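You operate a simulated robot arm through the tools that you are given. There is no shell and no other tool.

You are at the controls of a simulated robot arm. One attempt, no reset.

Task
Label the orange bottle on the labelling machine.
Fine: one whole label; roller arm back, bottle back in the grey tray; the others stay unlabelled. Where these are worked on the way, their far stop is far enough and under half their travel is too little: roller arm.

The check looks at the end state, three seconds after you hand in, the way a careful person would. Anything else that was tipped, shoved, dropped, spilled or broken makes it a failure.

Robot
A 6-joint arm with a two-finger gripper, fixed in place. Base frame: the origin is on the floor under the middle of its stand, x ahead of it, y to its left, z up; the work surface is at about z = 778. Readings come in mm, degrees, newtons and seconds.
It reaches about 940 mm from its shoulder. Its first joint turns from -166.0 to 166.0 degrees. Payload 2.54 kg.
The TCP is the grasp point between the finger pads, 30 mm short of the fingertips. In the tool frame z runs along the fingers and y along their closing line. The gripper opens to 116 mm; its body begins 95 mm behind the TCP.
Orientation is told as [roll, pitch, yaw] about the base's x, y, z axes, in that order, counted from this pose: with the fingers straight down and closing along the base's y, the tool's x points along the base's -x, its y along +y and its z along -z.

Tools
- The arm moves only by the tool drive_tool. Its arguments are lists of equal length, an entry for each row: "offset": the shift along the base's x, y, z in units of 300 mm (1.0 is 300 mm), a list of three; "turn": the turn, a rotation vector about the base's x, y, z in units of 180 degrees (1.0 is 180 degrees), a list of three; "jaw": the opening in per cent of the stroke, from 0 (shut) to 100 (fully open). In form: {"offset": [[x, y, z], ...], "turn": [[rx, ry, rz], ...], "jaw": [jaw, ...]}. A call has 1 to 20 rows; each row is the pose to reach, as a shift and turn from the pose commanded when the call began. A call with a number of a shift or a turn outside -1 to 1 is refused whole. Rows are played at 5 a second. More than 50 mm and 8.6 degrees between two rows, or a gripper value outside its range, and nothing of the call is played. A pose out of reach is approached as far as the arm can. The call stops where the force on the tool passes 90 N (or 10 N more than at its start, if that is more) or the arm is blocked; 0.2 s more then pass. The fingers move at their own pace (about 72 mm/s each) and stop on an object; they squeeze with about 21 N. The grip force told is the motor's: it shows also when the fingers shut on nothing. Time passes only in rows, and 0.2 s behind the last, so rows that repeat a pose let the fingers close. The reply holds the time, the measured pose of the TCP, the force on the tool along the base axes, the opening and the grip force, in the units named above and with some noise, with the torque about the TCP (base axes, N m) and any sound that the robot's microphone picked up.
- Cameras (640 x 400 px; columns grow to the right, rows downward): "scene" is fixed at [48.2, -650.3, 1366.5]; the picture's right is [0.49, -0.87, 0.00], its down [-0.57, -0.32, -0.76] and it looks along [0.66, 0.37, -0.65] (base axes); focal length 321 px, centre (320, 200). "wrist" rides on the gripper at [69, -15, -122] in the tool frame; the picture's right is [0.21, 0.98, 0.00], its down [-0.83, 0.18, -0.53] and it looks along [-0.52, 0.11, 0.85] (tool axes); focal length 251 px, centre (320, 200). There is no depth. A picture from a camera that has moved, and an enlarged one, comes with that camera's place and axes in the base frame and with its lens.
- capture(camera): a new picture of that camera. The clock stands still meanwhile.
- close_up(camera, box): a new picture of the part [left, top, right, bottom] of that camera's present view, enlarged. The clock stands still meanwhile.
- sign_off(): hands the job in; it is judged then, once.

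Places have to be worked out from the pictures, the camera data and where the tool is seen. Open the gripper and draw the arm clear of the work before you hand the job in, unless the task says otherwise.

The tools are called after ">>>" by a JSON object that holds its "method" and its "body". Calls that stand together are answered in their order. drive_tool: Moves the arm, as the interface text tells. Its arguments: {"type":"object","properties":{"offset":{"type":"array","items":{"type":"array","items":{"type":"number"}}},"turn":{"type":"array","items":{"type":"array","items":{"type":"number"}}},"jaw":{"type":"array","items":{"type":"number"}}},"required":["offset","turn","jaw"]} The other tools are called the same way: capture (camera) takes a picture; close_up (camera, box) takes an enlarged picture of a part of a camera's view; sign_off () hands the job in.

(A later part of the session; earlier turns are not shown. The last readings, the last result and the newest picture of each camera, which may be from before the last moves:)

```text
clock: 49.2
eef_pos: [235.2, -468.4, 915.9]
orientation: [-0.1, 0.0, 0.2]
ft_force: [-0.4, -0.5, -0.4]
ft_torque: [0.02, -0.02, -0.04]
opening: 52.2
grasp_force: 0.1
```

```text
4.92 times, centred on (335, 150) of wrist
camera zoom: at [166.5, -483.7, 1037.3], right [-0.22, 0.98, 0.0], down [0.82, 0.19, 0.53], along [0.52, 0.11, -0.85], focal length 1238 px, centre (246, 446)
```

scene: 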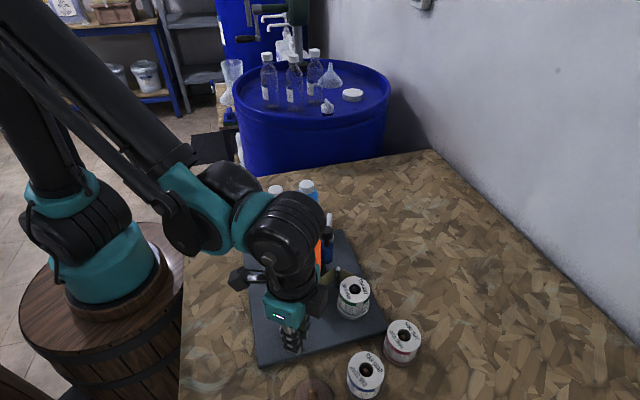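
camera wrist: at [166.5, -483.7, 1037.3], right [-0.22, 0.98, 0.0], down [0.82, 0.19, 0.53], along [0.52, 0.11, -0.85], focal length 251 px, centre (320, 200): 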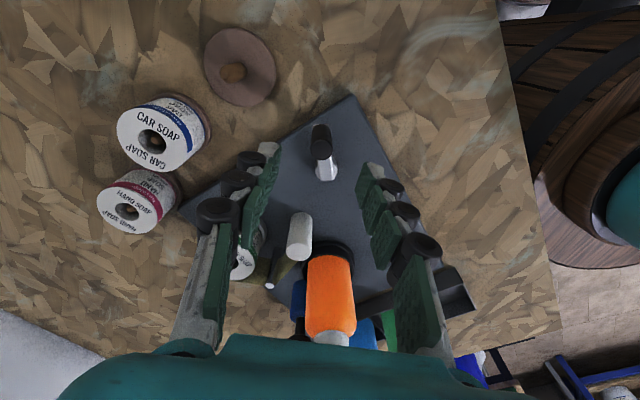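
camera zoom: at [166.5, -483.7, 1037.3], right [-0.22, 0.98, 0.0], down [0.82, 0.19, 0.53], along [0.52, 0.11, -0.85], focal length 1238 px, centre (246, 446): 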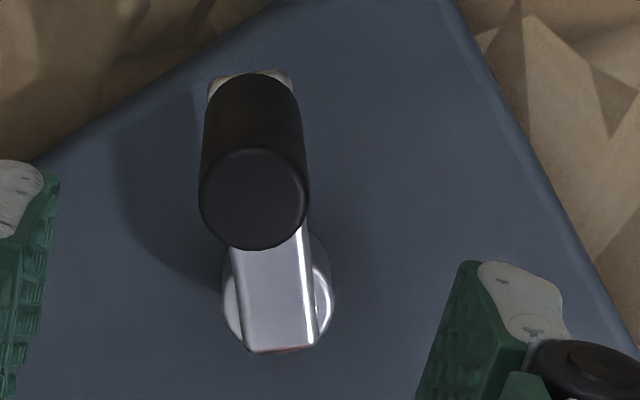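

The handle is still on the tool axis (crank at about -160°). I descend, close again, and then turn clockwise.

>>> {"method": "drive_tool", "body": {"offset": [[0, 0.002, -0.1], [0, 0.002, -0.19], [0, 0.002, -0.22], [0, 0.002, -0.22], [0, 0.002, -0.22], [0, 0.002, -0.22], [0, 0.002, -0.22]], "turn": [[0, 0, 0], [0, 0, 0], [0, 0, 0], [0, 0, 0], [0, 0, 0], [0, 0, 0], [0, 0, 0]], "jaw": [45, 45, 45, 25, 10, 8, 8]}}

>>> {"method": "drive_tool", "body": {"offset": [[-0.004, 0.013, 0], [-0.0067, 0.027, 0], [-0.008, 0.0413, 0], [-0.0077, 0.0557, 0], [-0.006, 0.0697, 0], [-0.0027, 0.0837, 0], [0.002, 0.0973, 0], [0.008, 0.11, 0], [0.008, 0.11, 0]], "turn": [[0, 0, -0.032], [0, 0, -0.065], [0, 0, -0.098], [0, 0, -0.132], [0, 0, -0.165], [0, 0, -0.198], [0, 0, -0.232], [0, 0, -0.265], [0, 0, -0.265]], "jaw": [8, 8, 8, 8, 8, 8, 8, 8, 8]}}

>>> {"method": "capture", "body": {"camera": "wrist"}}

>>> {"method": "capture", "body": {"camera": "scene"}}

```text
clock: 50.8
eef_pos: [235.1, -467.9, 849.6]
orientation: [-0.1, -0.1, 0.1]
ft_force: [0.7, 0.3, -10.9]
ft_torque: [0.0, -0.07, -0.01]
opening: 17.2
grasp_force: 42.6
```

```text
clock: 52.8
eef_pos: [237.1, -434.5, 848.9]
orientation: [-0.1, 0.1, -47.6]
ft_force: [-16.2, 6.2, -17.9]
ft_torque: [0.56, 0.81, -0.08]
opening: 17.3
grasp_force: 42.9
```

```text
taken
camera wrist: at [179.7, -393.7, 971.4], right [0.58, 0.82, 0.0], down [0.69, -0.49, 0.53], along [0.43, -0.31, -0.85], focal length 251 px, centre (320, 200)
```

wrist: 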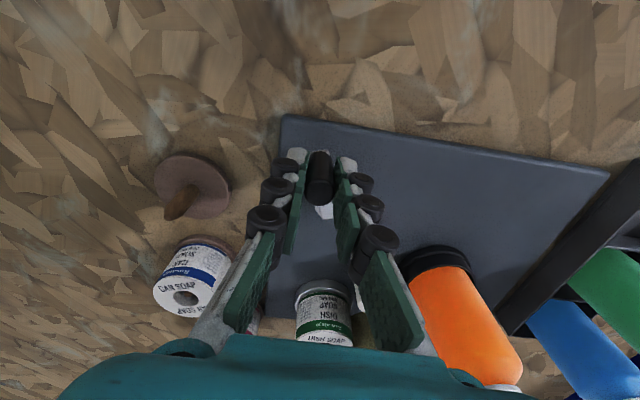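

```text
taken
```

scene: 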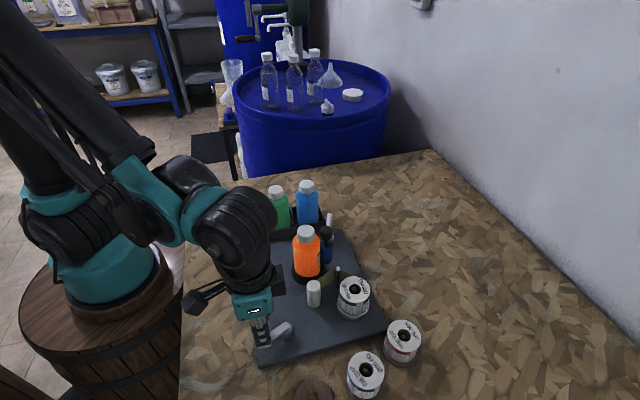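

I zoom in on the bottle; there may be something showing at its right edge.

>>> {"method": "close_up", "body": {"camera": "scene", "box": [275, 215, 385, 325]}}

>>> {"method": "close_up", "body": {"camera": "scene", "box": [285, 220, 345, 290]}}

```text
3.64 times, centred on (330, 270) of scene
camera zoom: at [48.2, -650.3, 1366.5], right [0.49, -0.87, 0.0], down [-0.57, -0.32, -0.76], along [0.66, 0.37, -0.65], focal length 1167 px, centre (284, -54)
```

zoom: 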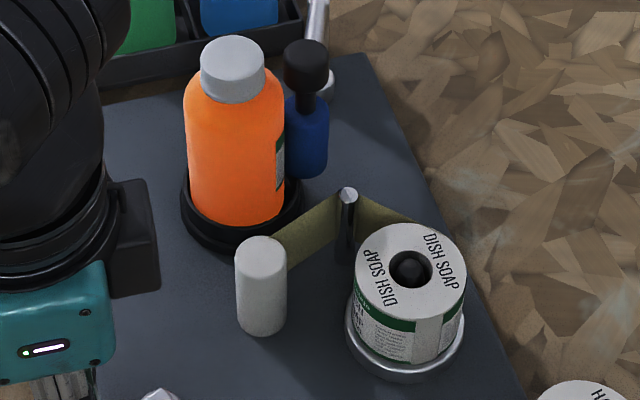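

```text
5.71 times, centred on (315, 255) of scene
camera zoom: at [48.2, -650.3, 1366.5], right [0.49, -0.87, 0.0], down [-0.57, -0.32, -0.76], along [0.66, 0.37, -0.65], focal length 1834 px, centre (349, -114)
```

zoom: 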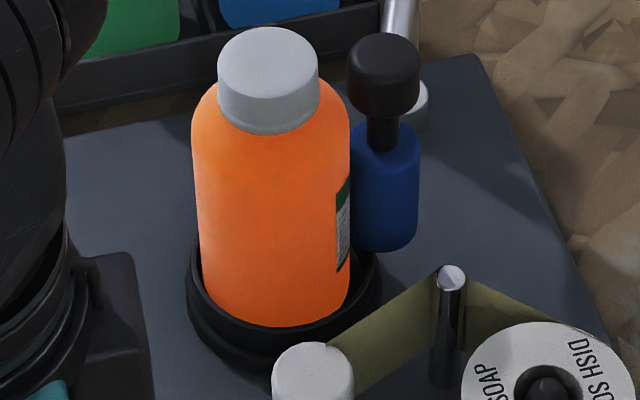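

A label is emerging from the nip on the bottle's right side: clockwise is the feed direction. I continue clockwise in modest steps, watching how much label is laid.

>>> {"method": "drive_tool", "body": {"offset": [[0.003, 0.012, 0], [0.0117, 0.0233, 0], [0.0213, 0.034, 0], [0.0323, 0.0433, 0], [0.044, 0.0517, 0], [0.0567, 0.0587, 0], [0.0567, 0.0587, 0]], "turn": [[0, 0, -0.033], [0, 0, -0.067], [0, 0, -0.1], [0, 0, -0.133], [0, 0, -0.167], [0, 0, -0.2], [0, 0, -0.2]], "jaw": [8, 8, 8, 8, 8, 8, 8]}}

>>> {"method": "close_up", "body": {"camera": "scene", "box": [285, 220, 345, 290]}}

>>> {"method": "capture", "body": {"camera": "wrist"}}

```text
clock: 54.4
eef_pos: [254.6, -415.5, 849.4]
orientation: [-0.1, 0.0, -83.8]
ft_force: [-19.7, 24.3, -15.5]
ft_torque: [0.72, 0.59, -0.2]
opening: 17.1
grasp_force: 42.5
```

```text
5.71 times, centred on (315, 255) of scene
camera zoom: at [48.2, -650.3, 1366.5], right [0.49, -0.87, 0.0], down [-0.57, -0.32, -0.76], along [0.66, 0.37, -0.65], focal length 1834 px, centre (349, -114)
```

zoom: 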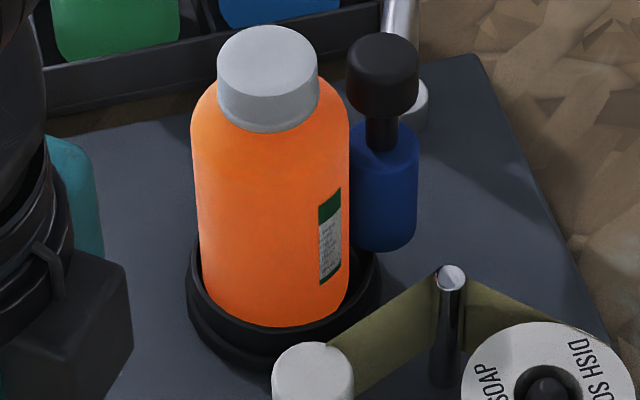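

```text
taken
camera wrist: at [232.1, -349.4, 971.5], right [0.95, 0.32, 0.0], down [0.27, -0.8, 0.53], along [0.17, -0.51, -0.85], focal length 251 px, centre (320, 200)
```

wrist: 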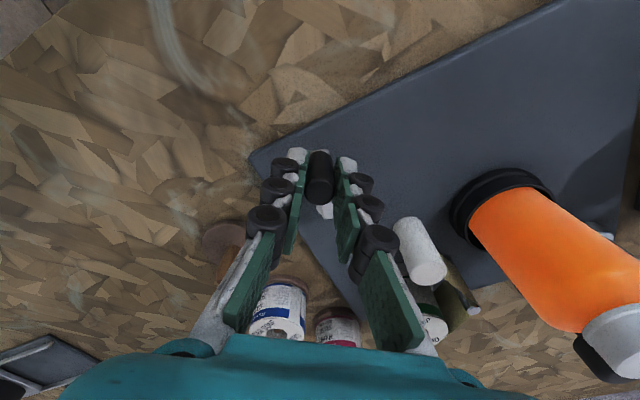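

A label patch is visible with an orange sliver to its right. I zoom further to understand whether it is still growing or has separated.

>>> {"method": "close_up", "body": {"camera": "scene", "box": [304, 235, 334, 275]}}

>>> {"method": "close_up", "body": {"camera": "scene", "box": [320, 265, 380, 325]}}

```text
10.00 times, centred on (319, 255) of scene
camera zoom: at [48.2, -650.3, 1366.5], right [0.49, -0.87, 0.0], down [-0.57, -0.32, -0.76], along [0.66, 0.37, -0.65], focal length 3210 px, centre (330, -350)
```

zoom: 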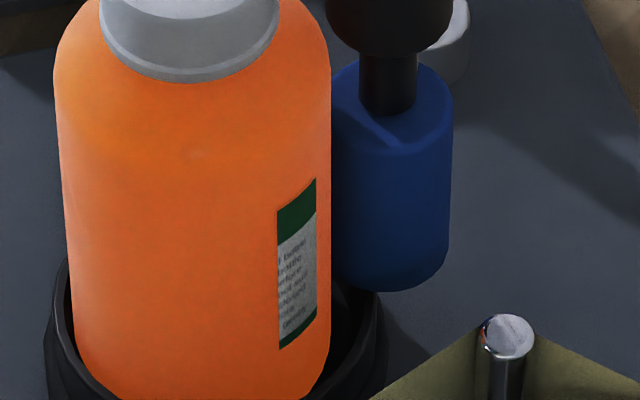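

```text
6.67 times, centred on (350, 295) of scene
camera zoom: at [48.2, -650.3, 1366.5], right [0.49, -0.87, 0.0], down [-0.57, -0.32, -0.76], along [0.66, 0.37, -0.65], focal length 2140 px, centre (120, -433)
```

zoom: 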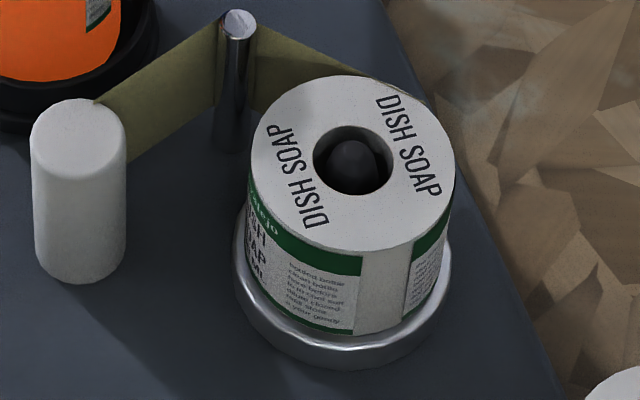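

The visible patch shows the label's *right* end with its left side cut mid-text, so it was laid during my counter-clockwise turn; clockwise only turned the bottle back. I now reverse to counter-clockwise (refit circle: hub (275.2,-452.2), R 43.3) for 36° and compare.

>>> {"method": "drive_tool", "body": {"offset": [[-0.0157, -0.002, 0], [-0.0277, -0.0113, 0], [-0.0387, -0.022, 0], [-0.0483, -0.0333, 0], [-0.0567, -0.046, 0], [-0.0637, -0.0593, 0], [-0.0637, -0.0593, 0]], "turn": [[0, 0, 0.033], [0, 0, 0.067], [0, 0, 0.1], [0, 0, 0.133], [0, 0, 0.167], [0, 0, 0.2], [0, 0, 0.2]], "jaw": [8, 8, 8, 8, 8, 8, 8]}}

>>> {"method": "close_up", "body": {"camera": "scene", "box": [304, 235, 334, 275]}}

>>> {"method": "close_up", "body": {"camera": "scene", "box": [275, 215, 385, 325]}}

```text
clock: 56.0
eef_pos: [237.0, -435.4, 848.8]
orientation: [-0.2, -0.1, -47.6]
ft_force: [16.8, -8.0, 3.4]
ft_torque: [-0.24, -0.48, 0.01]
opening: 17.0
grasp_force: 42.6
```

```text
10.00 times, centred on (319, 255) of scene
camera zoom: at [48.2, -650.3, 1366.5], right [0.49, -0.87, 0.0], down [-0.57, -0.32, -0.76], along [0.66, 0.37, -0.65], focal length 3210 px, centre (330, -350)
```

zoom: 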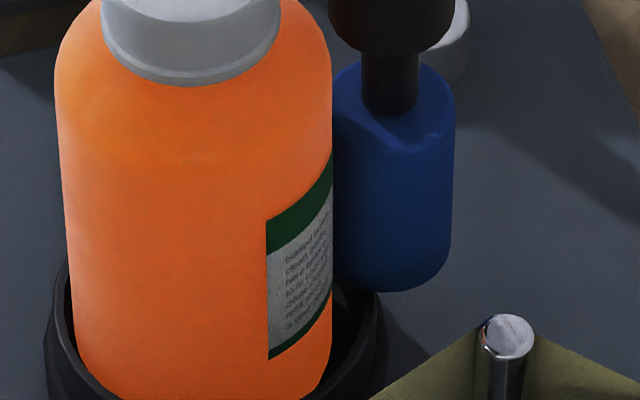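

```text
3.64 times, centred on (330, 270) of scene
camera zoom: at [48.2, -650.3, 1366.5], right [0.49, -0.87, 0.0], down [-0.57, -0.32, -0.76], along [0.66, 0.37, -0.65], focal length 1167 px, centre (284, -54)
```

zoom: 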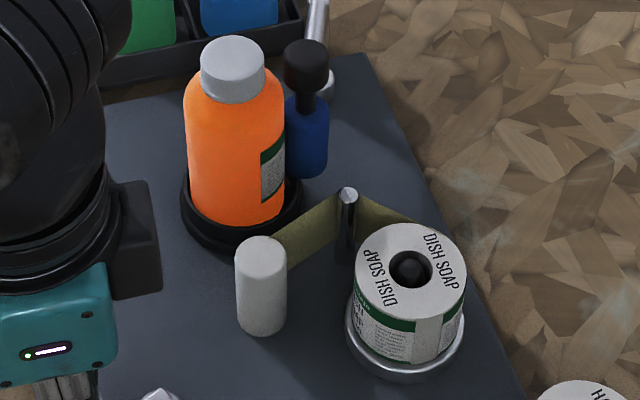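

Counter-clockwise makes the label grow (its left end stays near the lay-on point while the rest moves round). I continue counter-clockwise 36° and check again.

>>> {"method": "drive_tool", "body": {"offset": [[-0.0053, -0.0143, 0], [-0.0097, -0.0283, 0], [-0.0127, -0.043, 0], [-0.014, -0.0577, 0], [-0.0137, -0.0727, 0], [-0.012, -0.0873, 0], [-0.012, -0.0873, 0]], "turn": [[0, 0, 0.033], [0, 0, 0.067], [0, 0, 0.1], [0, 0, 0.133], [0, 0, 0.167], [0, 0, 0.2], [0, 0, 0.2]], "jaw": [8, 8, 8, 8, 8, 8, 8]}}

>>> {"method": "close_up", "body": {"camera": "scene", "box": [285, 220, 345, 290]}}

>>> {"method": "capture", "body": {"camera": "wrist"}}

```text
clock: 57.6
eef_pos: [232.0, -459.9, 847.8]
orientation: [0.0, 0.0, -11.5]
ft_force: [31.0, 5.4, 3.5]
ft_torque: [0.19, -0.78, -0.03]
opening: 17.4
grasp_force: 43.0
```

```text
5.71 times, centred on (315, 255) of scene
camera zoom: at [48.2, -650.3, 1366.5], right [0.49, -0.87, 0.0], down [-0.57, -0.32, -0.76], along [0.66, 0.37, -0.65], focal length 1834 px, centre (349, -114)
```

zoom: 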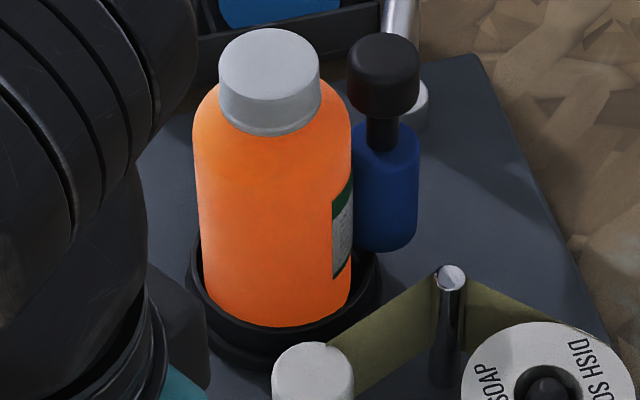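

```text
taken
camera wrist: at [162.3, -461.3, 971.0], right [-0.01, 1.0, 0.0], down [0.85, 0.01, 0.53], along [0.53, 0.01, -0.85], focal length 251 px, centre (320, 200)
```

wrist: 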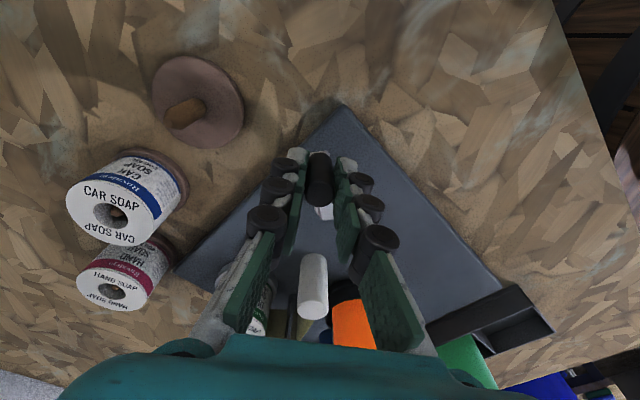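

The patch just turned with the bottle (≈18° for 36° of crank) without growing, so it may grow in discrete strips. I go another ~24° counter-clockwise to test that.

>>> {"method": "drive_tool", "body": {"offset": [[0.0067, -0.0123, 0], [0.011, -0.026, 0], [0.0167, -0.0393, 0], [0.0237, -0.052, 0], [0.0237, -0.052, 0]], "turn": [[0, 0, 0.033], [0, 0, 0.067], [0, 0, 0.1], [0, 0, 0.133], [0, 0, 0.133]], "jaw": [8, 8, 8, 8, 8]}}

>>> {"method": "close_up", "body": {"camera": "scene", "box": [285, 220, 345, 290]}}

```text
clock: 58.8
eef_pos: [238.8, -475.5, 848.2]
orientation: [-0.1, 0.1, 12.5]
ft_force: [7.3, 6.8, -16.7]
ft_torque: [0.08, 0.27, 0.12]
opening: 17.0
grasp_force: 42.7
```

```text
5.71 times, centred on (315, 255) of scene
camera zoom: at [48.2, -650.3, 1366.5], right [0.49, -0.87, 0.0], down [-0.57, -0.32, -0.76], along [0.66, 0.37, -0.65], focal length 1834 px, centre (349, -114)
```

zoom: 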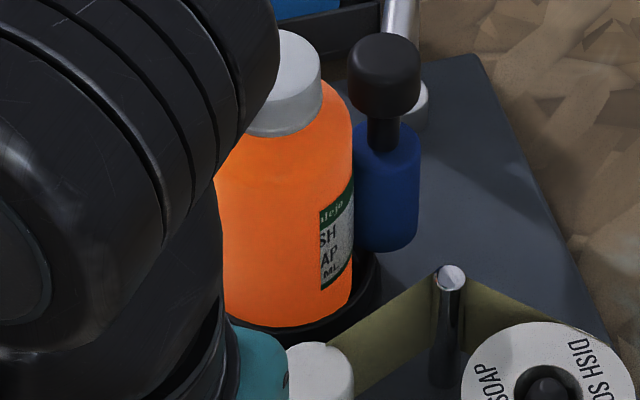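

The next strip appeared ("…lejo / SH / AP / ML"), confirming label growth in strips with counter-clockwise cranking. I continue 36° more counter-clockwise.

>>> {"method": "drive_tool", "body": {"offset": [[0.0083, -0.012, 0], [0.018, -0.023, 0], [0.0287, -0.033, 0], [0.04, -0.0417, 0], [0.0527, -0.049, 0], [0.0657, -0.0553, 0], [0.0657, -0.0553, 0]], "turn": [[0, 0, 0.033], [0, 0, 0.067], [0, 0, 0.1], [0, 0, 0.133], [0, 0, 0.167], [0, 0, 0.2], [0, 0, 0.2]], "jaw": [8, 8, 8, 8, 8, 8, 8]}}

>>> {"method": "close_up", "body": {"camera": "scene", "box": [285, 220, 345, 290]}}

>>> {"method": "capture", "body": {"camera": "wrist"}}

```text
clock: 60.4
eef_pos: [259.3, -493.1, 849.1]
orientation: [-0.1, -0.1, 48.4]
ft_force: [5.1, 1.0, -9.8]
ft_torque: [-0.04, -0.01, -0.18]
opening: 17.3
grasp_force: 42.2
```

```text
5.71 times, centred on (315, 255) of scene
camera zoom: at [48.2, -650.3, 1366.5], right [0.49, -0.87, 0.0], down [-0.57, -0.32, -0.76], along [0.66, 0.37, -0.65], focal length 1834 px, centre (349, -114)
```

zoom: 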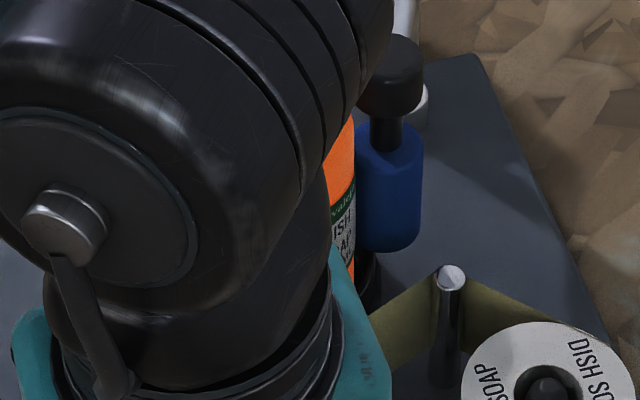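

```text
taken
camera wrist: at [224.5, -555.2, 971.2], right [-0.87, 0.49, 0.0], down [0.41, 0.74, 0.53], along [0.26, 0.47, -0.85], focal length 251 px, centre (320, 200)
```

wrist: 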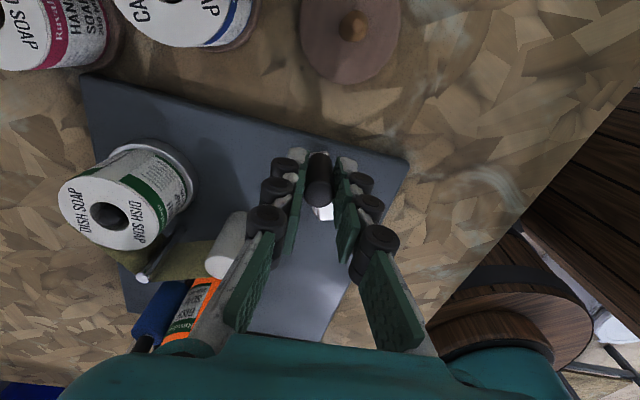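

The label is also visible from the wrist camera now; I zoom in on it.

>>> {"method": "close_up", "body": {"camera": "wrist", "box": [125, 230, 265, 360]}}

>>> {"method": "close_up", "body": {"camera": "scene", "box": [304, 235, 334, 275]}}

```text
3.08 times, centred on (195, 295) of wrist
camera zoom: at [224.5, -555.2, 971.2], right [-0.87, 0.49, 0.0], down [0.41, 0.74, 0.53], along [0.26, 0.47, -0.85], focal length 774 px, centre (705, -92)
```

zoom: 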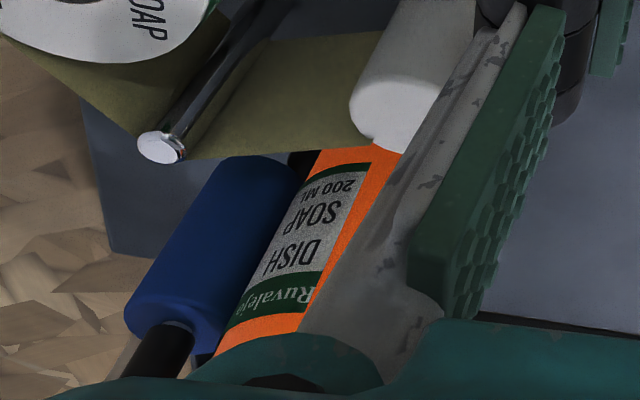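

```text
10.00 times, centred on (319, 255) of scene
camera zoom: at [48.2, -650.3, 1366.5], right [0.49, -0.87, 0.0], down [-0.57, -0.32, -0.76], along [0.66, 0.37, -0.65], focal length 3210 px, centre (330, -350)
```

zoom: 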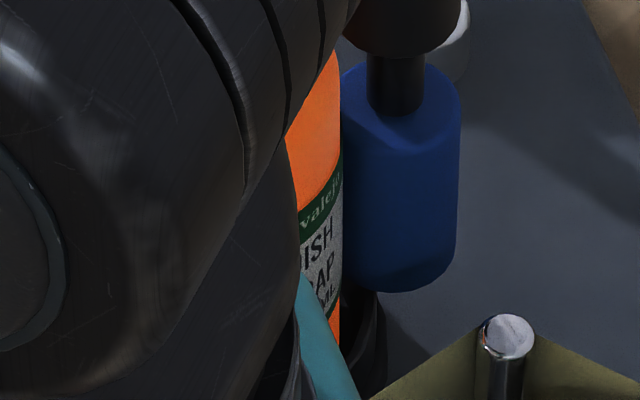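

I zoom on the reel to learn the full label layout (what lies to the left of the title block).

>>> {"method": "close_up", "body": {"camera": "wrist", "box": [50, 130, 210, 260]}}

>>> {"method": "close_up", "body": {"camera": "wrist", "box": [0, 0, 260, 80]}}

```text
3.08 times, centred on (130, 195) of wrist
camera zoom: at [224.5, -555.2, 971.2], right [-0.87, 0.49, 0.0], down [0.41, 0.74, 0.53], along [0.26, 0.47, -0.85], focal length 774 px, centre (905, 215)
```

zoom: 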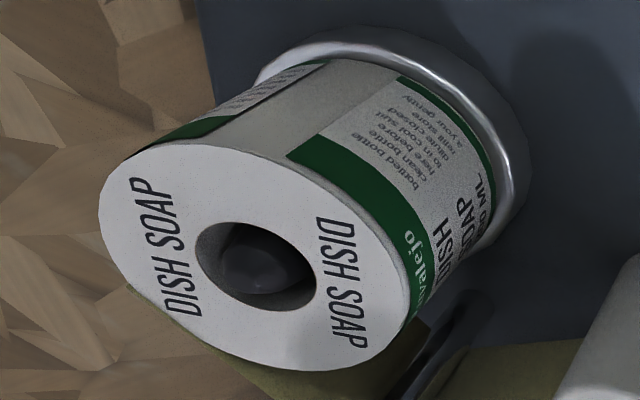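

```text
2.46 times, centred on (130, 40) of wrist
camera zoom: at [224.5, -555.2, 971.2], right [-0.87, 0.49, 0.0], down [0.41, 0.74, 0.53], along [0.26, 0.47, -0.85], focal length 619 px, centre (788, 594)
```

zoom: 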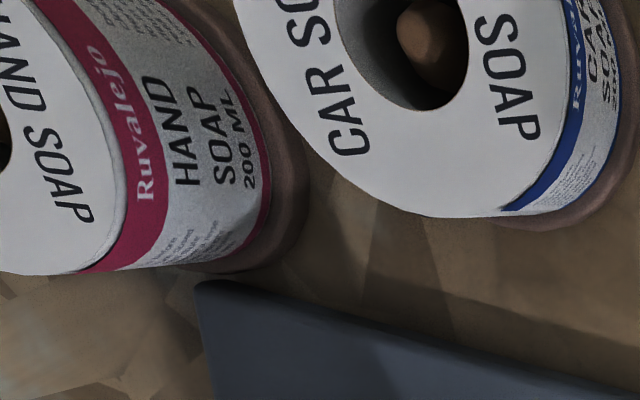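

The label is symmetric (text – title – text), so about a third remains (≈100° more of crank). I release, rise, and rotate the gripper to yaw ≈ -91° for the next counter-clockwise segment.

>>> {"method": "drive_tool", "body": {"offset": [[0, 0, 0], [0, 0, 0], [0, 0, 0.1], [0, 0, 0.22], [0, 0, 0.22], [0, 0, 0.22], [0, 0, 0.22], [0, 0, 0.22], [0, 0, 0.22], [0, 0, 0.22], [0, 0, 0.22], [0, 0, 0.22], [0, 0, 0.22], [0, 0, 0.22], [0, 0, 0.22], [0, 0, 0.22], [0, 0, 0.22], [0, 0, 0.22], [0, 0, 0.22], [0, 0, 0.22]], "turn": [[0, 0, 0], [0, 0, 0], [0, 0, -0.03], [0, 0, -0.0755], [0, 0, -0.121], [0, 0, -0.1665], [0, 0, -0.212], [0, 0, -0.2575], [0, 0, -0.303], [0, 0, -0.3485], [0, 0, -0.394], [0, 0, -0.4395], [0, 0, -0.485], [0, 0, -0.5305], [0, 0, -0.576], [0, 0, -0.6215], [0, 0, -0.667], [0, 0, -0.7125], [0, 0, -0.758], [0, 0, -0.774]], "jaw": [25, 45, 45, 45, 45, 45, 45, 45, 45, 45, 45, 45, 45, 45, 45, 45, 45, 45, 45, 45]}}

>>> {"method": "capture", "body": {"camera": "wrist"}}

>>> {"method": "close_up", "body": {"camera": "wrist", "box": [270, 110, 400, 190]}}

>>> {"method": "close_up", "body": {"camera": "scene", "box": [275, 215, 385, 325]}}

```text
clock: 64.6
eef_pos: [259.3, -493.4, 915.2]
orientation: [-0.2, 0.0, -91.1]
ft_force: [0.2, 0.2, -0.2]
ft_torque: [-0.01, 0.01, 0.0]
opening: 52.2
grasp_force: 0.0
```

```text
taken
camera wrist: at [245.5, -424.0, 1037.3], right [0.98, 0.2, 0.0], down [0.17, -0.83, 0.53], along [0.1, -0.52, -0.85], focal length 251 px, centre (320, 200)
```

wrist: 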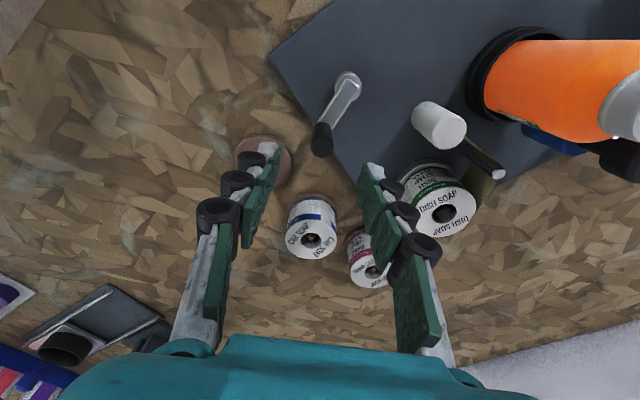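

```text
4.92 times, centred on (335, 150) of wrist
camera zoom: at [245.5, -424.0, 1037.3], right [0.98, 0.2, 0.0], down [0.17, -0.83, 0.53], along [0.1, -0.52, -0.85], focal length 1238 px, centre (246, 446)
```

zoom: 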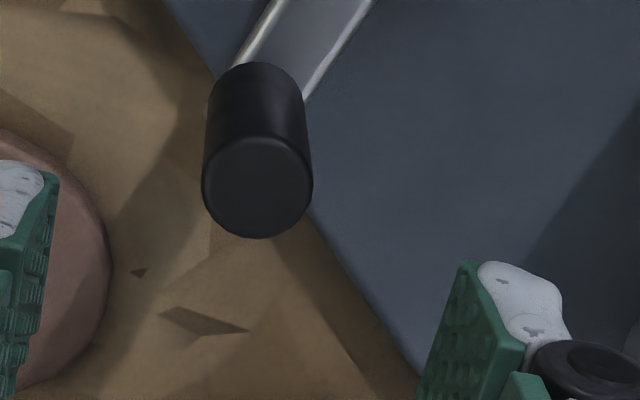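

```text
3.64 times, centred on (330, 270) of scene
camera zoom: at [48.2, -650.3, 1366.5], right [0.49, -0.87, 0.0], down [-0.57, -0.32, -0.76], along [0.66, 0.37, -0.65], focal length 1167 px, centre (284, -54)
```

zoom: 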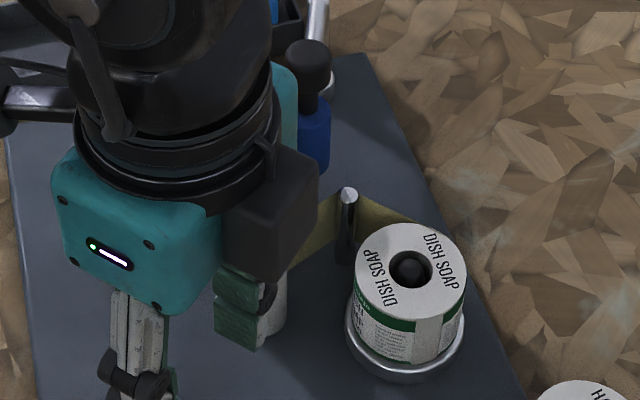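

The handle is ~1 mm/2.8 mm off the tool axis; I correct that while descending, and close.

>>> {"method": "drive_tool", "body": {"offset": [[0.0033, 0.0093, -0.06], [0.0033, 0.0093, -0.17], [0.0033, 0.0093, -0.22], [0.0033, 0.0093, -0.22], [0.0033, 0.0093, -0.22], [0.0033, 0.0093, -0.22], [0.0033, 0.0093, -0.22]], "turn": [[0, 0, 0], [0, 0, 0], [0, 0, 0], [0, 0, 0], [0, 0, 0], [0, 0, 0], [0, 0, 0]], "jaw": [45, 45, 45, 25, 10, 8, 8]}}

>>> {"method": "drive_tool", "body": {"offset": [[0.0117, -0.0063, 0], [0.0253, -0.0103, 0], [0.039, -0.0147, 0], [0.0533, -0.015, 0], [0.0677, -0.0137, 0], [0.082, -0.011, 0], [0.082, -0.011, 0]], "turn": [[0, 0, 0.033], [0, 0, 0.067], [0, 0, 0.1], [0, 0, 0.133], [0, 0, 0.167], [0, 0, 0.2], [0, 0, 0.2]], "jaw": [8, 8, 8, 8, 8, 8, 8]}}

>>> {"method": "capture", "body": {"camera": "wrist"}}

>>> {"method": "capture", "body": {"camera": "scene"}}

```text
clock: 66.2
eef_pos: [259.0, -490.4, 850.2]
orientation: [-0.1, 0.0, -91.1]
ft_force: [-0.4, 3.2, -15.3]
ft_torque: [-0.12, 0.05, 0.07]
opening: 17.1
grasp_force: 42.4
```

```text
clock: 67.8
eef_pos: [283.7, -492.6, 849.7]
orientation: [-0.1, 0.0, -54.9]
ft_force: [-8.3, 10.1, -9.4]
ft_torque: [0.43, 0.39, 0.2]
opening: 17.1
grasp_force: 43.1
```

```text
taken
camera wrist: at [232.3, -445.4, 971.2], right [0.68, 0.74, 0.0], down [0.62, -0.57, 0.53], along [0.39, -0.36, -0.85], focal length 251 px, centre (320, 200)
```

wrist: 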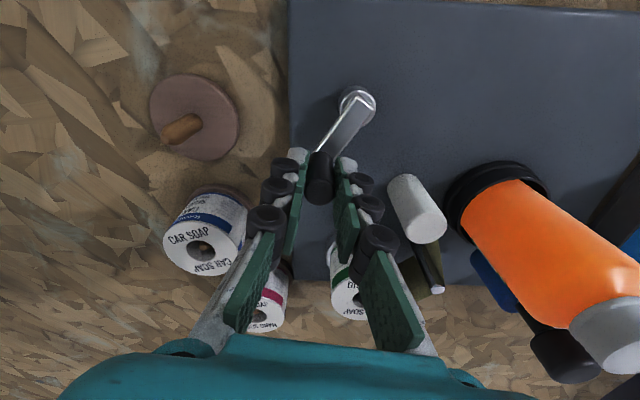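

```text
taken
```

scene: 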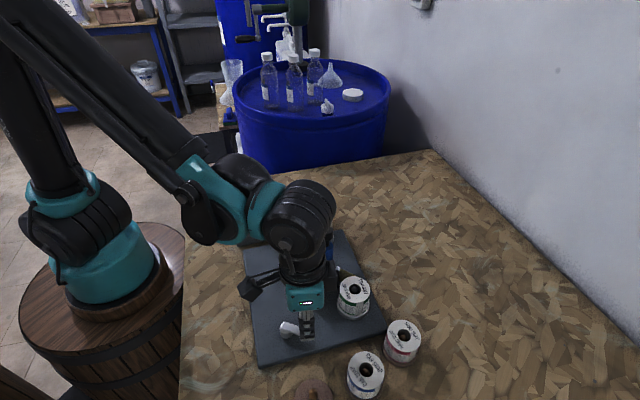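

Turning is smooth. I continue counter-clockwise another 36° to about -41°.

>>> {"method": "drive_tool", "body": {"offset": [[0.0137, 0.0043, 0], [0.027, 0.01, 0], [0.0397, 0.017, 0], [0.0513, 0.0253, 0], [0.0623, 0.0347, 0], [0.072, 0.0453, 0], [0.072, 0.0453, 0]], "turn": [[0, 0, 0.033], [0, 0, 0.067], [0, 0, 0.1], [0, 0, 0.133], [0, 0, 0.167], [0, 0, 0.2], [0, 0, 0.2]], "jaw": [8, 8, 8, 8, 8, 8, 8]}}

>>> {"method": "capture", "body": {"camera": "wrist"}}

>>> {"method": "close_up", "body": {"camera": "scene", "box": [240, 200, 400, 360]}}

```text
clock: 69.4
eef_pos: [306.8, -480.6, 848.9]
orientation: [0.0, 0.0, -19.0]
ft_force: [1.7, -3.4, -17.6]
ft_torque: [-0.12, -0.02, 0.09]
opening: 17.2
grasp_force: 42.9
```

```text
taken
camera wrist: at [236.0, -472.7, 971.4], right [0.11, 0.99, 0.0], down [0.84, -0.1, 0.53], along [0.53, -0.06, -0.85], focal length 251 px, centre (320, 200)
```

wrist: 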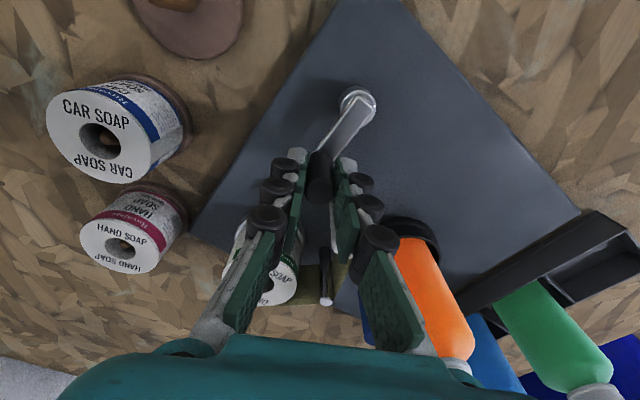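

```text
2.50 times, centred on (320, 280) of scene
camera zoom: at [48.2, -650.3, 1366.5], right [0.49, -0.87, 0.0], down [-0.57, -0.32, -0.76], along [0.66, 0.37, -0.65], focal length 802 px, centre (320, 0)
```

zoom: 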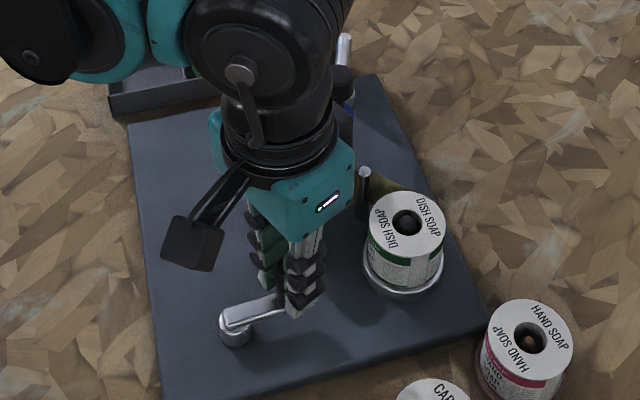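

I need to see the lay-on side. I release with a small opening, rise, and back the arm off toward the base so the scene camera can see the bottle.

>>> {"method": "drive_tool", "body": {"offset": [[0, 0, 0], [0, 0, 0], [0, 0, 0.1], [0, 0, 0.24], [-0.08, 0.1, 0.35], [-0.16, 0.2, 0.4], [-0.24, 0.3, 0.4], [-0.3, 0.4, 0.4], [-0.3, 0.4, 0.4]], "turn": [[0, 0, 0], [0, 0, 0], [0, 0, 0], [0, 0, 0], [0, 0, 0], [0, 0, 0], [0, 0, 0], [0, 0, 0], [0, 0, 0]], "jaw": [20, 32, 32, 32, 40, 40, 40, 40, 40]}}

>>> {"method": "capture", "body": {"camera": "scene"}}

>>> {"method": "close_up", "body": {"camera": "scene", "box": [285, 220, 345, 290]}}

>>> {"method": "capture", "body": {"camera": "wrist"}}

```text
refused: row 5 steps farther than a row can; nothing moved
```

```text
taken
```

scene: 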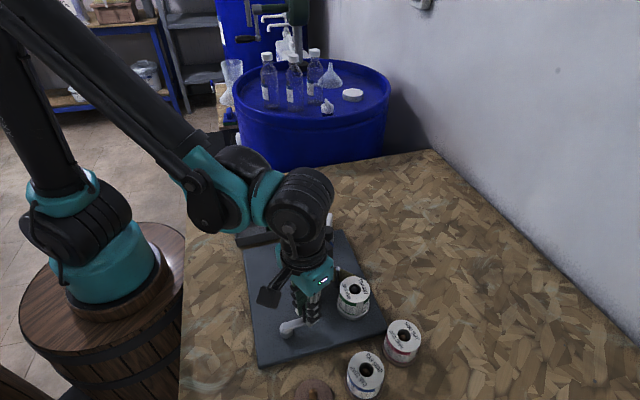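

```text
5.71 times, centred on (315, 255) of scene
camera zoom: at [48.2, -650.3, 1366.5], right [0.49, -0.87, 0.0], down [-0.57, -0.32, -0.76], along [0.66, 0.37, -0.65], focal length 1834 px, centre (349, -114)
```

zoom: 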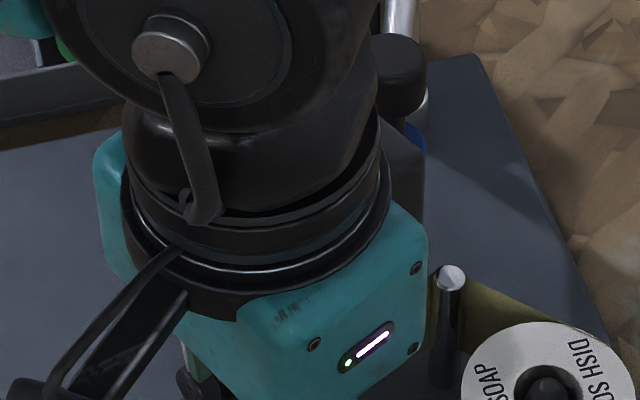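

```text
taken
camera wrist: at [236.0, -472.7, 971.4], right [0.11, 0.99, 0.0], down [0.84, -0.1, 0.53], along [0.53, -0.06, -0.85], focal length 251 px, centre (320, 200)
```

wrist: 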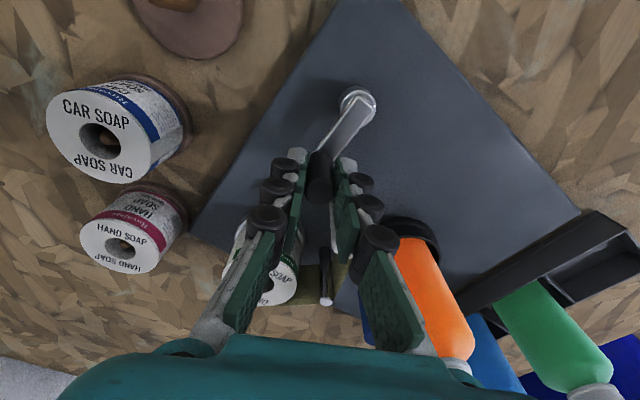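

The call was refused because one step exceeded 50 mm, and nothing moved. I repeat it with smaller steps.

>>> {"method": "drive_tool", "body": {"offset": [[0, 0, 0], [0, 0, 0], [0, 0, 0.1], [0, 0, 0.24], [-0.05, 0.07, 0.35], [-0.12, 0.17, 0.4], [-0.19, 0.27, 0.4], [-0.26, 0.37, 0.4], [-0.3, 0.42, 0.4], [-0.3, 0.42, 0.4]], "turn": [[0, 0, 0], [0, 0, 0], [0, 0, 0], [0, 0, 0], [0, 0, 0], [0, 0, 0], [0, 0, 0], [0, 0, 0], [0, 0, 0], [0, 0, 0]], "jaw": [20, 32, 32, 32, 32, 40, 40, 40, 40, 40]}}

>>> {"method": "capture", "body": {"camera": "scene"}}

>>> {"method": "close_up", "body": {"camera": "scene", "box": [285, 220, 345, 290]}}

>>> {"method": "capture", "body": {"camera": "wrist"}}

```text
clock: 71.6
eef_pos: [216.5, -354.4, 970.2]
orientation: [-0.1, 0.0, -19.0]
ft_force: [0.2, 0.0, -0.1]
ft_torque: [0.0, -0.04, -0.01]
opening: 46.4
grasp_force: 0.1
```

```text
taken
```

scene: 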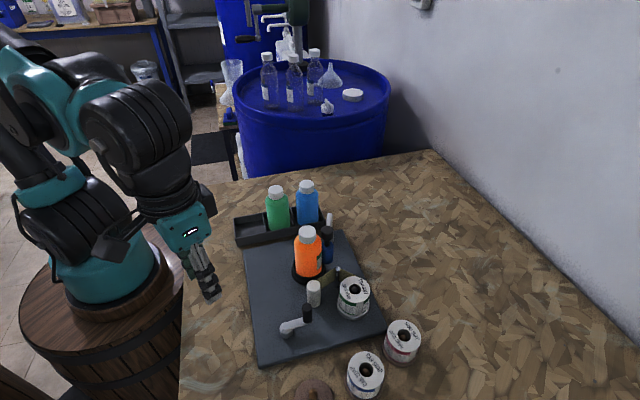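

```text
5.71 times, centred on (315, 255) of scene
camera zoom: at [48.2, -650.3, 1366.5], right [0.49, -0.87, 0.0], down [-0.57, -0.32, -0.76], along [0.66, 0.37, -0.65], focal length 1834 px, centre (349, -114)
```

zoom: 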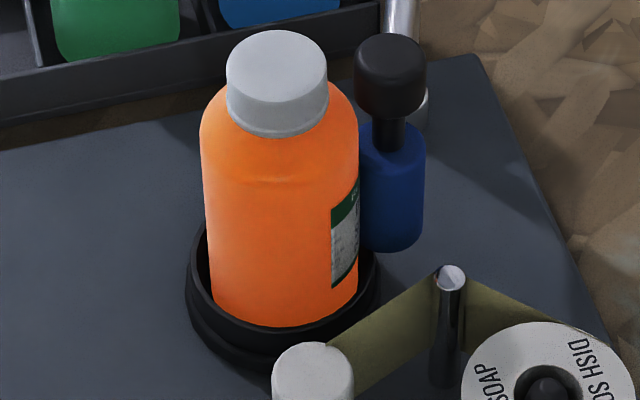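

```text
taken
camera wrist: at [145.8, -345.9, 1091.5], right [0.12, 0.99, 0.0], down [0.84, -0.1, 0.53], along [0.53, -0.06, -0.85], focal length 251 px, centre (320, 200)
```

wrist: 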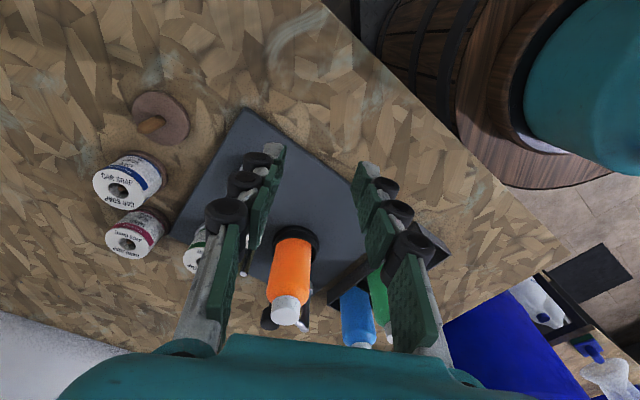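

The left text block is now partially laid. I zoom in to judge whether its left edge is the real label end or a cut.

>>> {"method": "close_up", "body": {"camera": "scene", "box": [311, 248, 331, 274]}}

>>> {"method": "close_up", "body": {"camera": "scene", "box": [375, 315, 430, 370]}}

>>> {"method": "close_up", "body": {"camera": "scene", "box": [270, 290, 330, 350]}}

```text
15.38 times, centred on (321, 261) of scene
camera zoom: at [48.2, -650.3, 1366.5], right [0.49, -0.87, 0.0], down [-0.57, -0.32, -0.76], along [0.66, 0.37, -0.65], focal length 4938 px, centre (305, -738)
```

zoom: 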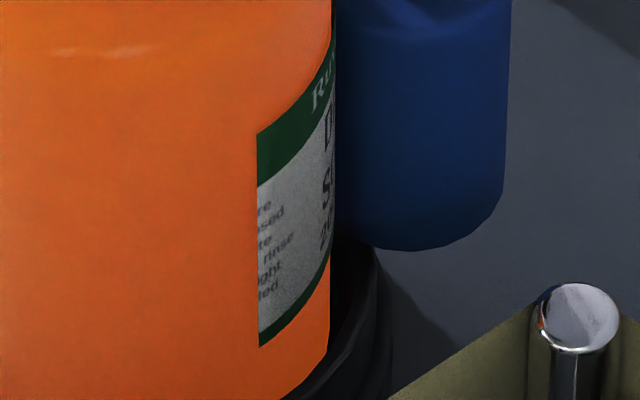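

```text
7.27 times, centred on (402, 342) of scene
camera zoom: at [48.2, -650.3, 1366.5], right [0.49, -0.87, 0.0], down [-0.57, -0.32, -0.76], along [0.66, 0.37, -0.65], focal length 2334 px, centre (-280, -836)
```

zoom: 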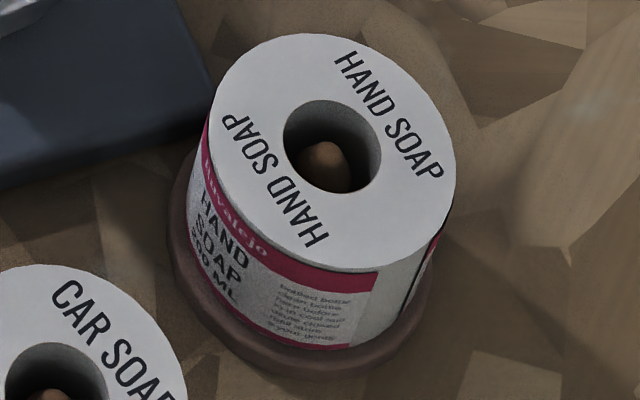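

```text
6.67 times, centred on (300, 320) of scene
camera zoom: at [48.2, -650.3, 1366.5], right [0.49, -0.87, 0.0], down [-0.57, -0.32, -0.76], along [0.66, 0.37, -0.65], focal length 2140 px, centre (453, -600)
```

zoom: 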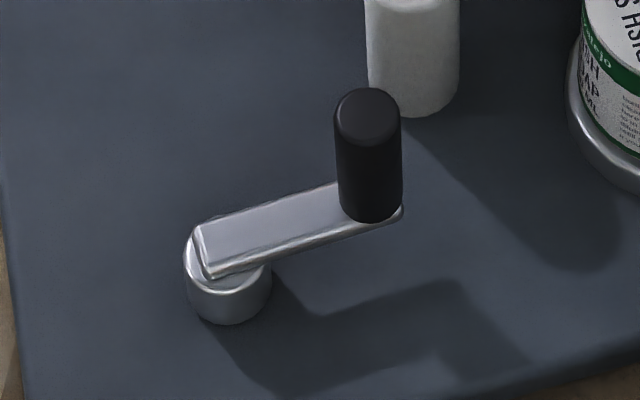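

The left edge still cuts through text ("…re / …osed / …rinse"), so one strip (~13–27° of crank) remains; I plan ≈36° more. I return above the handle (same yaw) and check alignment.

>>> {"method": "drive_tool", "body": {"offset": [[0.04, -0.05, 0], [0.11, -0.15, 0], [0.18, -0.25, 0], [0.25, -0.35, 0], [0.3, -0.42, -0.05], [0.3, -0.42, -0.18], [0.3, -0.42, -0.18]], "turn": [[0, 0, 0], [0, 0, 0], [0, 0, 0], [0, 0, 0], [0, 0, 0], [0, 0, 0], [0, 0, 0]], "jaw": [40, 40, 40, 40, 36, 36, 36]}}

>>> {"method": "close_up", "body": {"camera": "wrist", "box": [250, 100, 410, 220]}}

```text
clock: 73.2
eef_pos: [306.6, -480.2, 915.2]
orientation: [0.0, 0.0, -18.9]
ft_force: [-0.4, -0.2, 0.2]
ft_torque: [0.0, 0.01, 0.0]
opening: 41.6
grasp_force: 0.1
```

```text
3.33 times, centred on (330, 160) of wrist
camera zoom: at [236.4, -472.4, 1035.8], right [0.12, 0.99, 0.0], down [0.84, -0.1, 0.53], along [0.53, -0.06, -0.85], focal length 838 px, centre (287, 333)
```

zoom: 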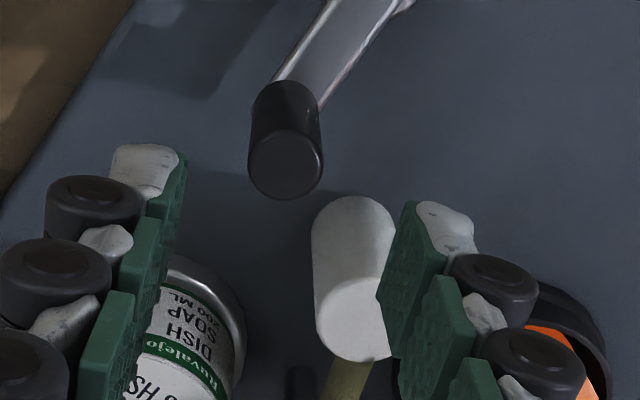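

Perfectly aligned. I descend, close, and turn 35° counter-clockwise, limiting the gripper's own turn to keep clear of the white roller.

>>> {"method": "drive_tool", "body": {"offset": [[0, 0, -0.08], [0, 0, -0.18], [0, 0, -0.22], [0, 0, -0.22], [0, 0, -0.22], [0, 0, -0.22]], "turn": [[0, 0, 0], [0, 0, 0], [0, 0, 0], [0, 0, 0], [0, 0, 0], [0, 0, 0]], "jaw": [36, 36, 36, 20, 8, 8]}}

>>> {"method": "drive_tool", "body": {"offset": [[0.0087, 0.0113, 0], [0.0163, 0.0237, 0], [0.0223, 0.0367, 0], [0.027, 0.0503, 0], [0.0303, 0.0643, 0], [0.0317, 0.0763, 0], [0.0317, 0.0763, 0]], "turn": [[0, 0, 0.022], [0, 0, 0.044], [0, 0, 0.066], [0, 0, 0.088], [0, 0, 0.11], [0, 0, 0.133], [0, 0, 0.133]], "jaw": [8, 8, 8, 8, 8, 8, 8]}}

>>> {"method": "capture", "body": {"camera": "wrist"}}

```text
clock: 74.6
eef_pos: [306.3, -480.8, 849.5]
orientation: [-0.1, 0.0, -18.9]
ft_force: [-0.3, 1.1, -11.0]
ft_torque: [-0.13, -0.34, 0.04]
opening: 16.9
grasp_force: 42.8
```

```text
clock: 76.2
eef_pos: [316.4, -458.0, 849.8]
orientation: [-0.1, 0.0, 5.0]
ft_force: [10.5, -1.4, -18.5]
ft_torque: [-0.01, -0.47, -0.04]
opening: 16.9
grasp_force: 42.3
```

```text
taken
camera wrist: at [248.8, -478.3, 971.1], right [-0.3, 0.95, 0.0], down [0.81, 0.25, 0.53], along [0.51, 0.16, -0.85], focal length 251 px, centre (320, 200)
```

wrist: 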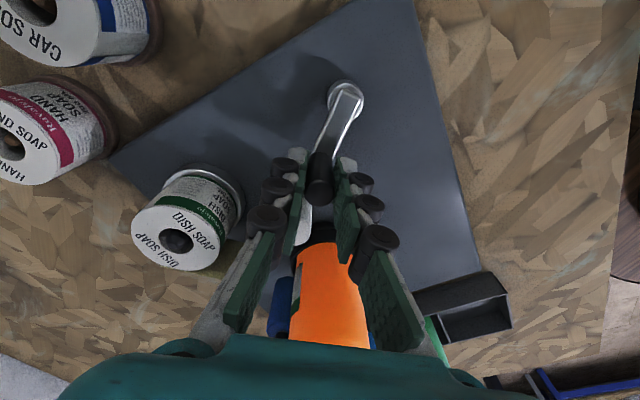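

I zoom in on the bottle's left edge in this view to check the label.

>>> {"method": "close_up", "body": {"camera": "wrist", "box": [265, 210, 385, 350]}}

>>> {"method": "close_up", "body": {"camera": "scene", "box": [285, 220, 345, 290]}}

```text
2.86 times, centred on (325, 280) of wrist
camera zoom: at [248.8, -478.3, 971.1], right [-0.3, 0.95, 0.0], down [0.81, 0.25, 0.53], along [0.51, 0.16, -0.85], focal length 718 px, centre (306, -29)
```

zoom: 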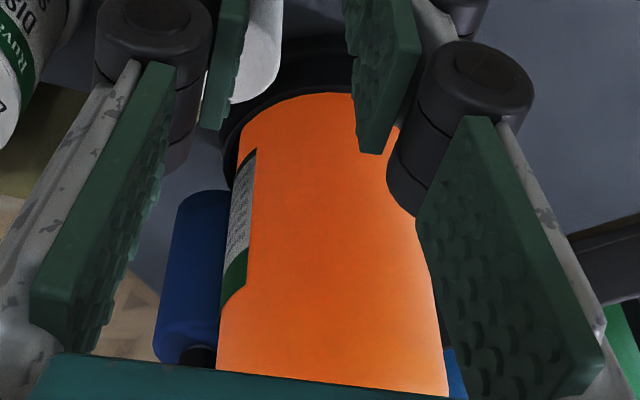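

```text
5.71 times, centred on (315, 255) of scene
camera zoom: at [48.2, -650.3, 1366.5], right [0.49, -0.87, 0.0], down [-0.57, -0.32, -0.76], along [0.66, 0.37, -0.65], focal length 1834 px, centre (349, -114)
```

zoom: 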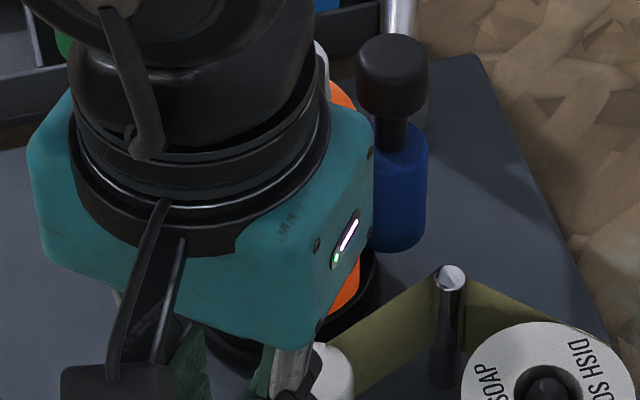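

More label has been laid. I release gently, rise and back off to inspect from the scene camera.

>>> {"method": "drive_tool", "body": {"offset": [[0, 0, 0], [0, 0, 0], [0, 0, 0.1], [0, 0, 0.24], [-0.06, 0.07, 0.35], [-0.13, 0.16, 0.4], [-0.2, 0.25, 0.4], [-0.27, 0.33, 0.4], [-0.32, 0.38, 0.4], [-0.32, 0.38, 0.4]], "turn": [[0, 0, 0], [0, 0, 0], [0, 0, 0], [0, 0, 0], [0, 0, 0], [0, 0, 0], [0, 0, 0], [0, 0, 0], [0, 0, 0], [0, 0, 0]], "jaw": [20, 32, 32, 32, 32, 40, 40, 40, 40, 40]}}

>>> {"method": "close_up", "body": {"camera": "scene", "box": [285, 220, 345, 290]}}

>>> {"method": "close_up", "body": {"camera": "scene", "box": [311, 248, 331, 274]}}

```text
clock: 78.4
eef_pos: [218.8, -342.1, 970.0]
orientation: [-0.1, 0.0, 4.9]
ft_force: [0.0, -0.2, 0.5]
ft_torque: [0.0, -0.01, -0.07]
opening: 46.5
grasp_force: 0.0
```

```text
5.71 times, centred on (315, 255) of scene
camera zoom: at [48.2, -650.3, 1366.5], right [0.49, -0.87, 0.0], down [-0.57, -0.32, -0.76], along [0.66, 0.37, -0.65], focal length 1834 px, centre (349, -114)
```

zoom: 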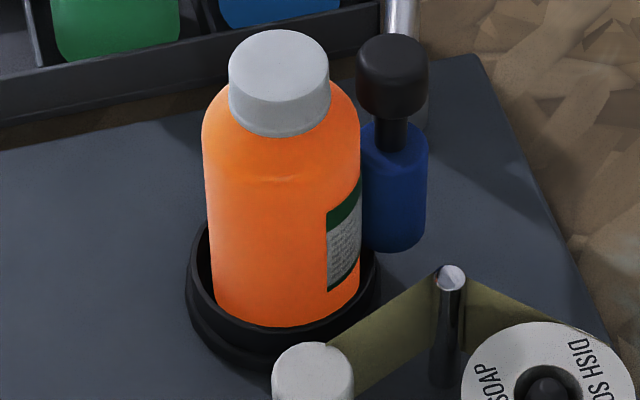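

```text
15.38 times, centred on (321, 261) of scene
camera zoom: at [48.2, -650.3, 1366.5], right [0.49, -0.87, 0.0], down [-0.57, -0.32, -0.76], along [0.66, 0.37, -0.65], focal length 4938 px, centre (305, -738)
```

zoom: 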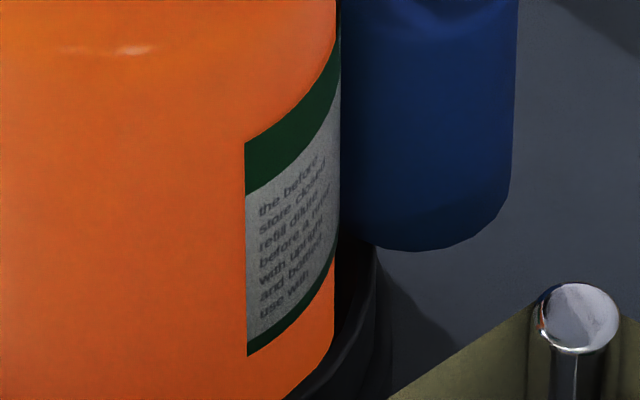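

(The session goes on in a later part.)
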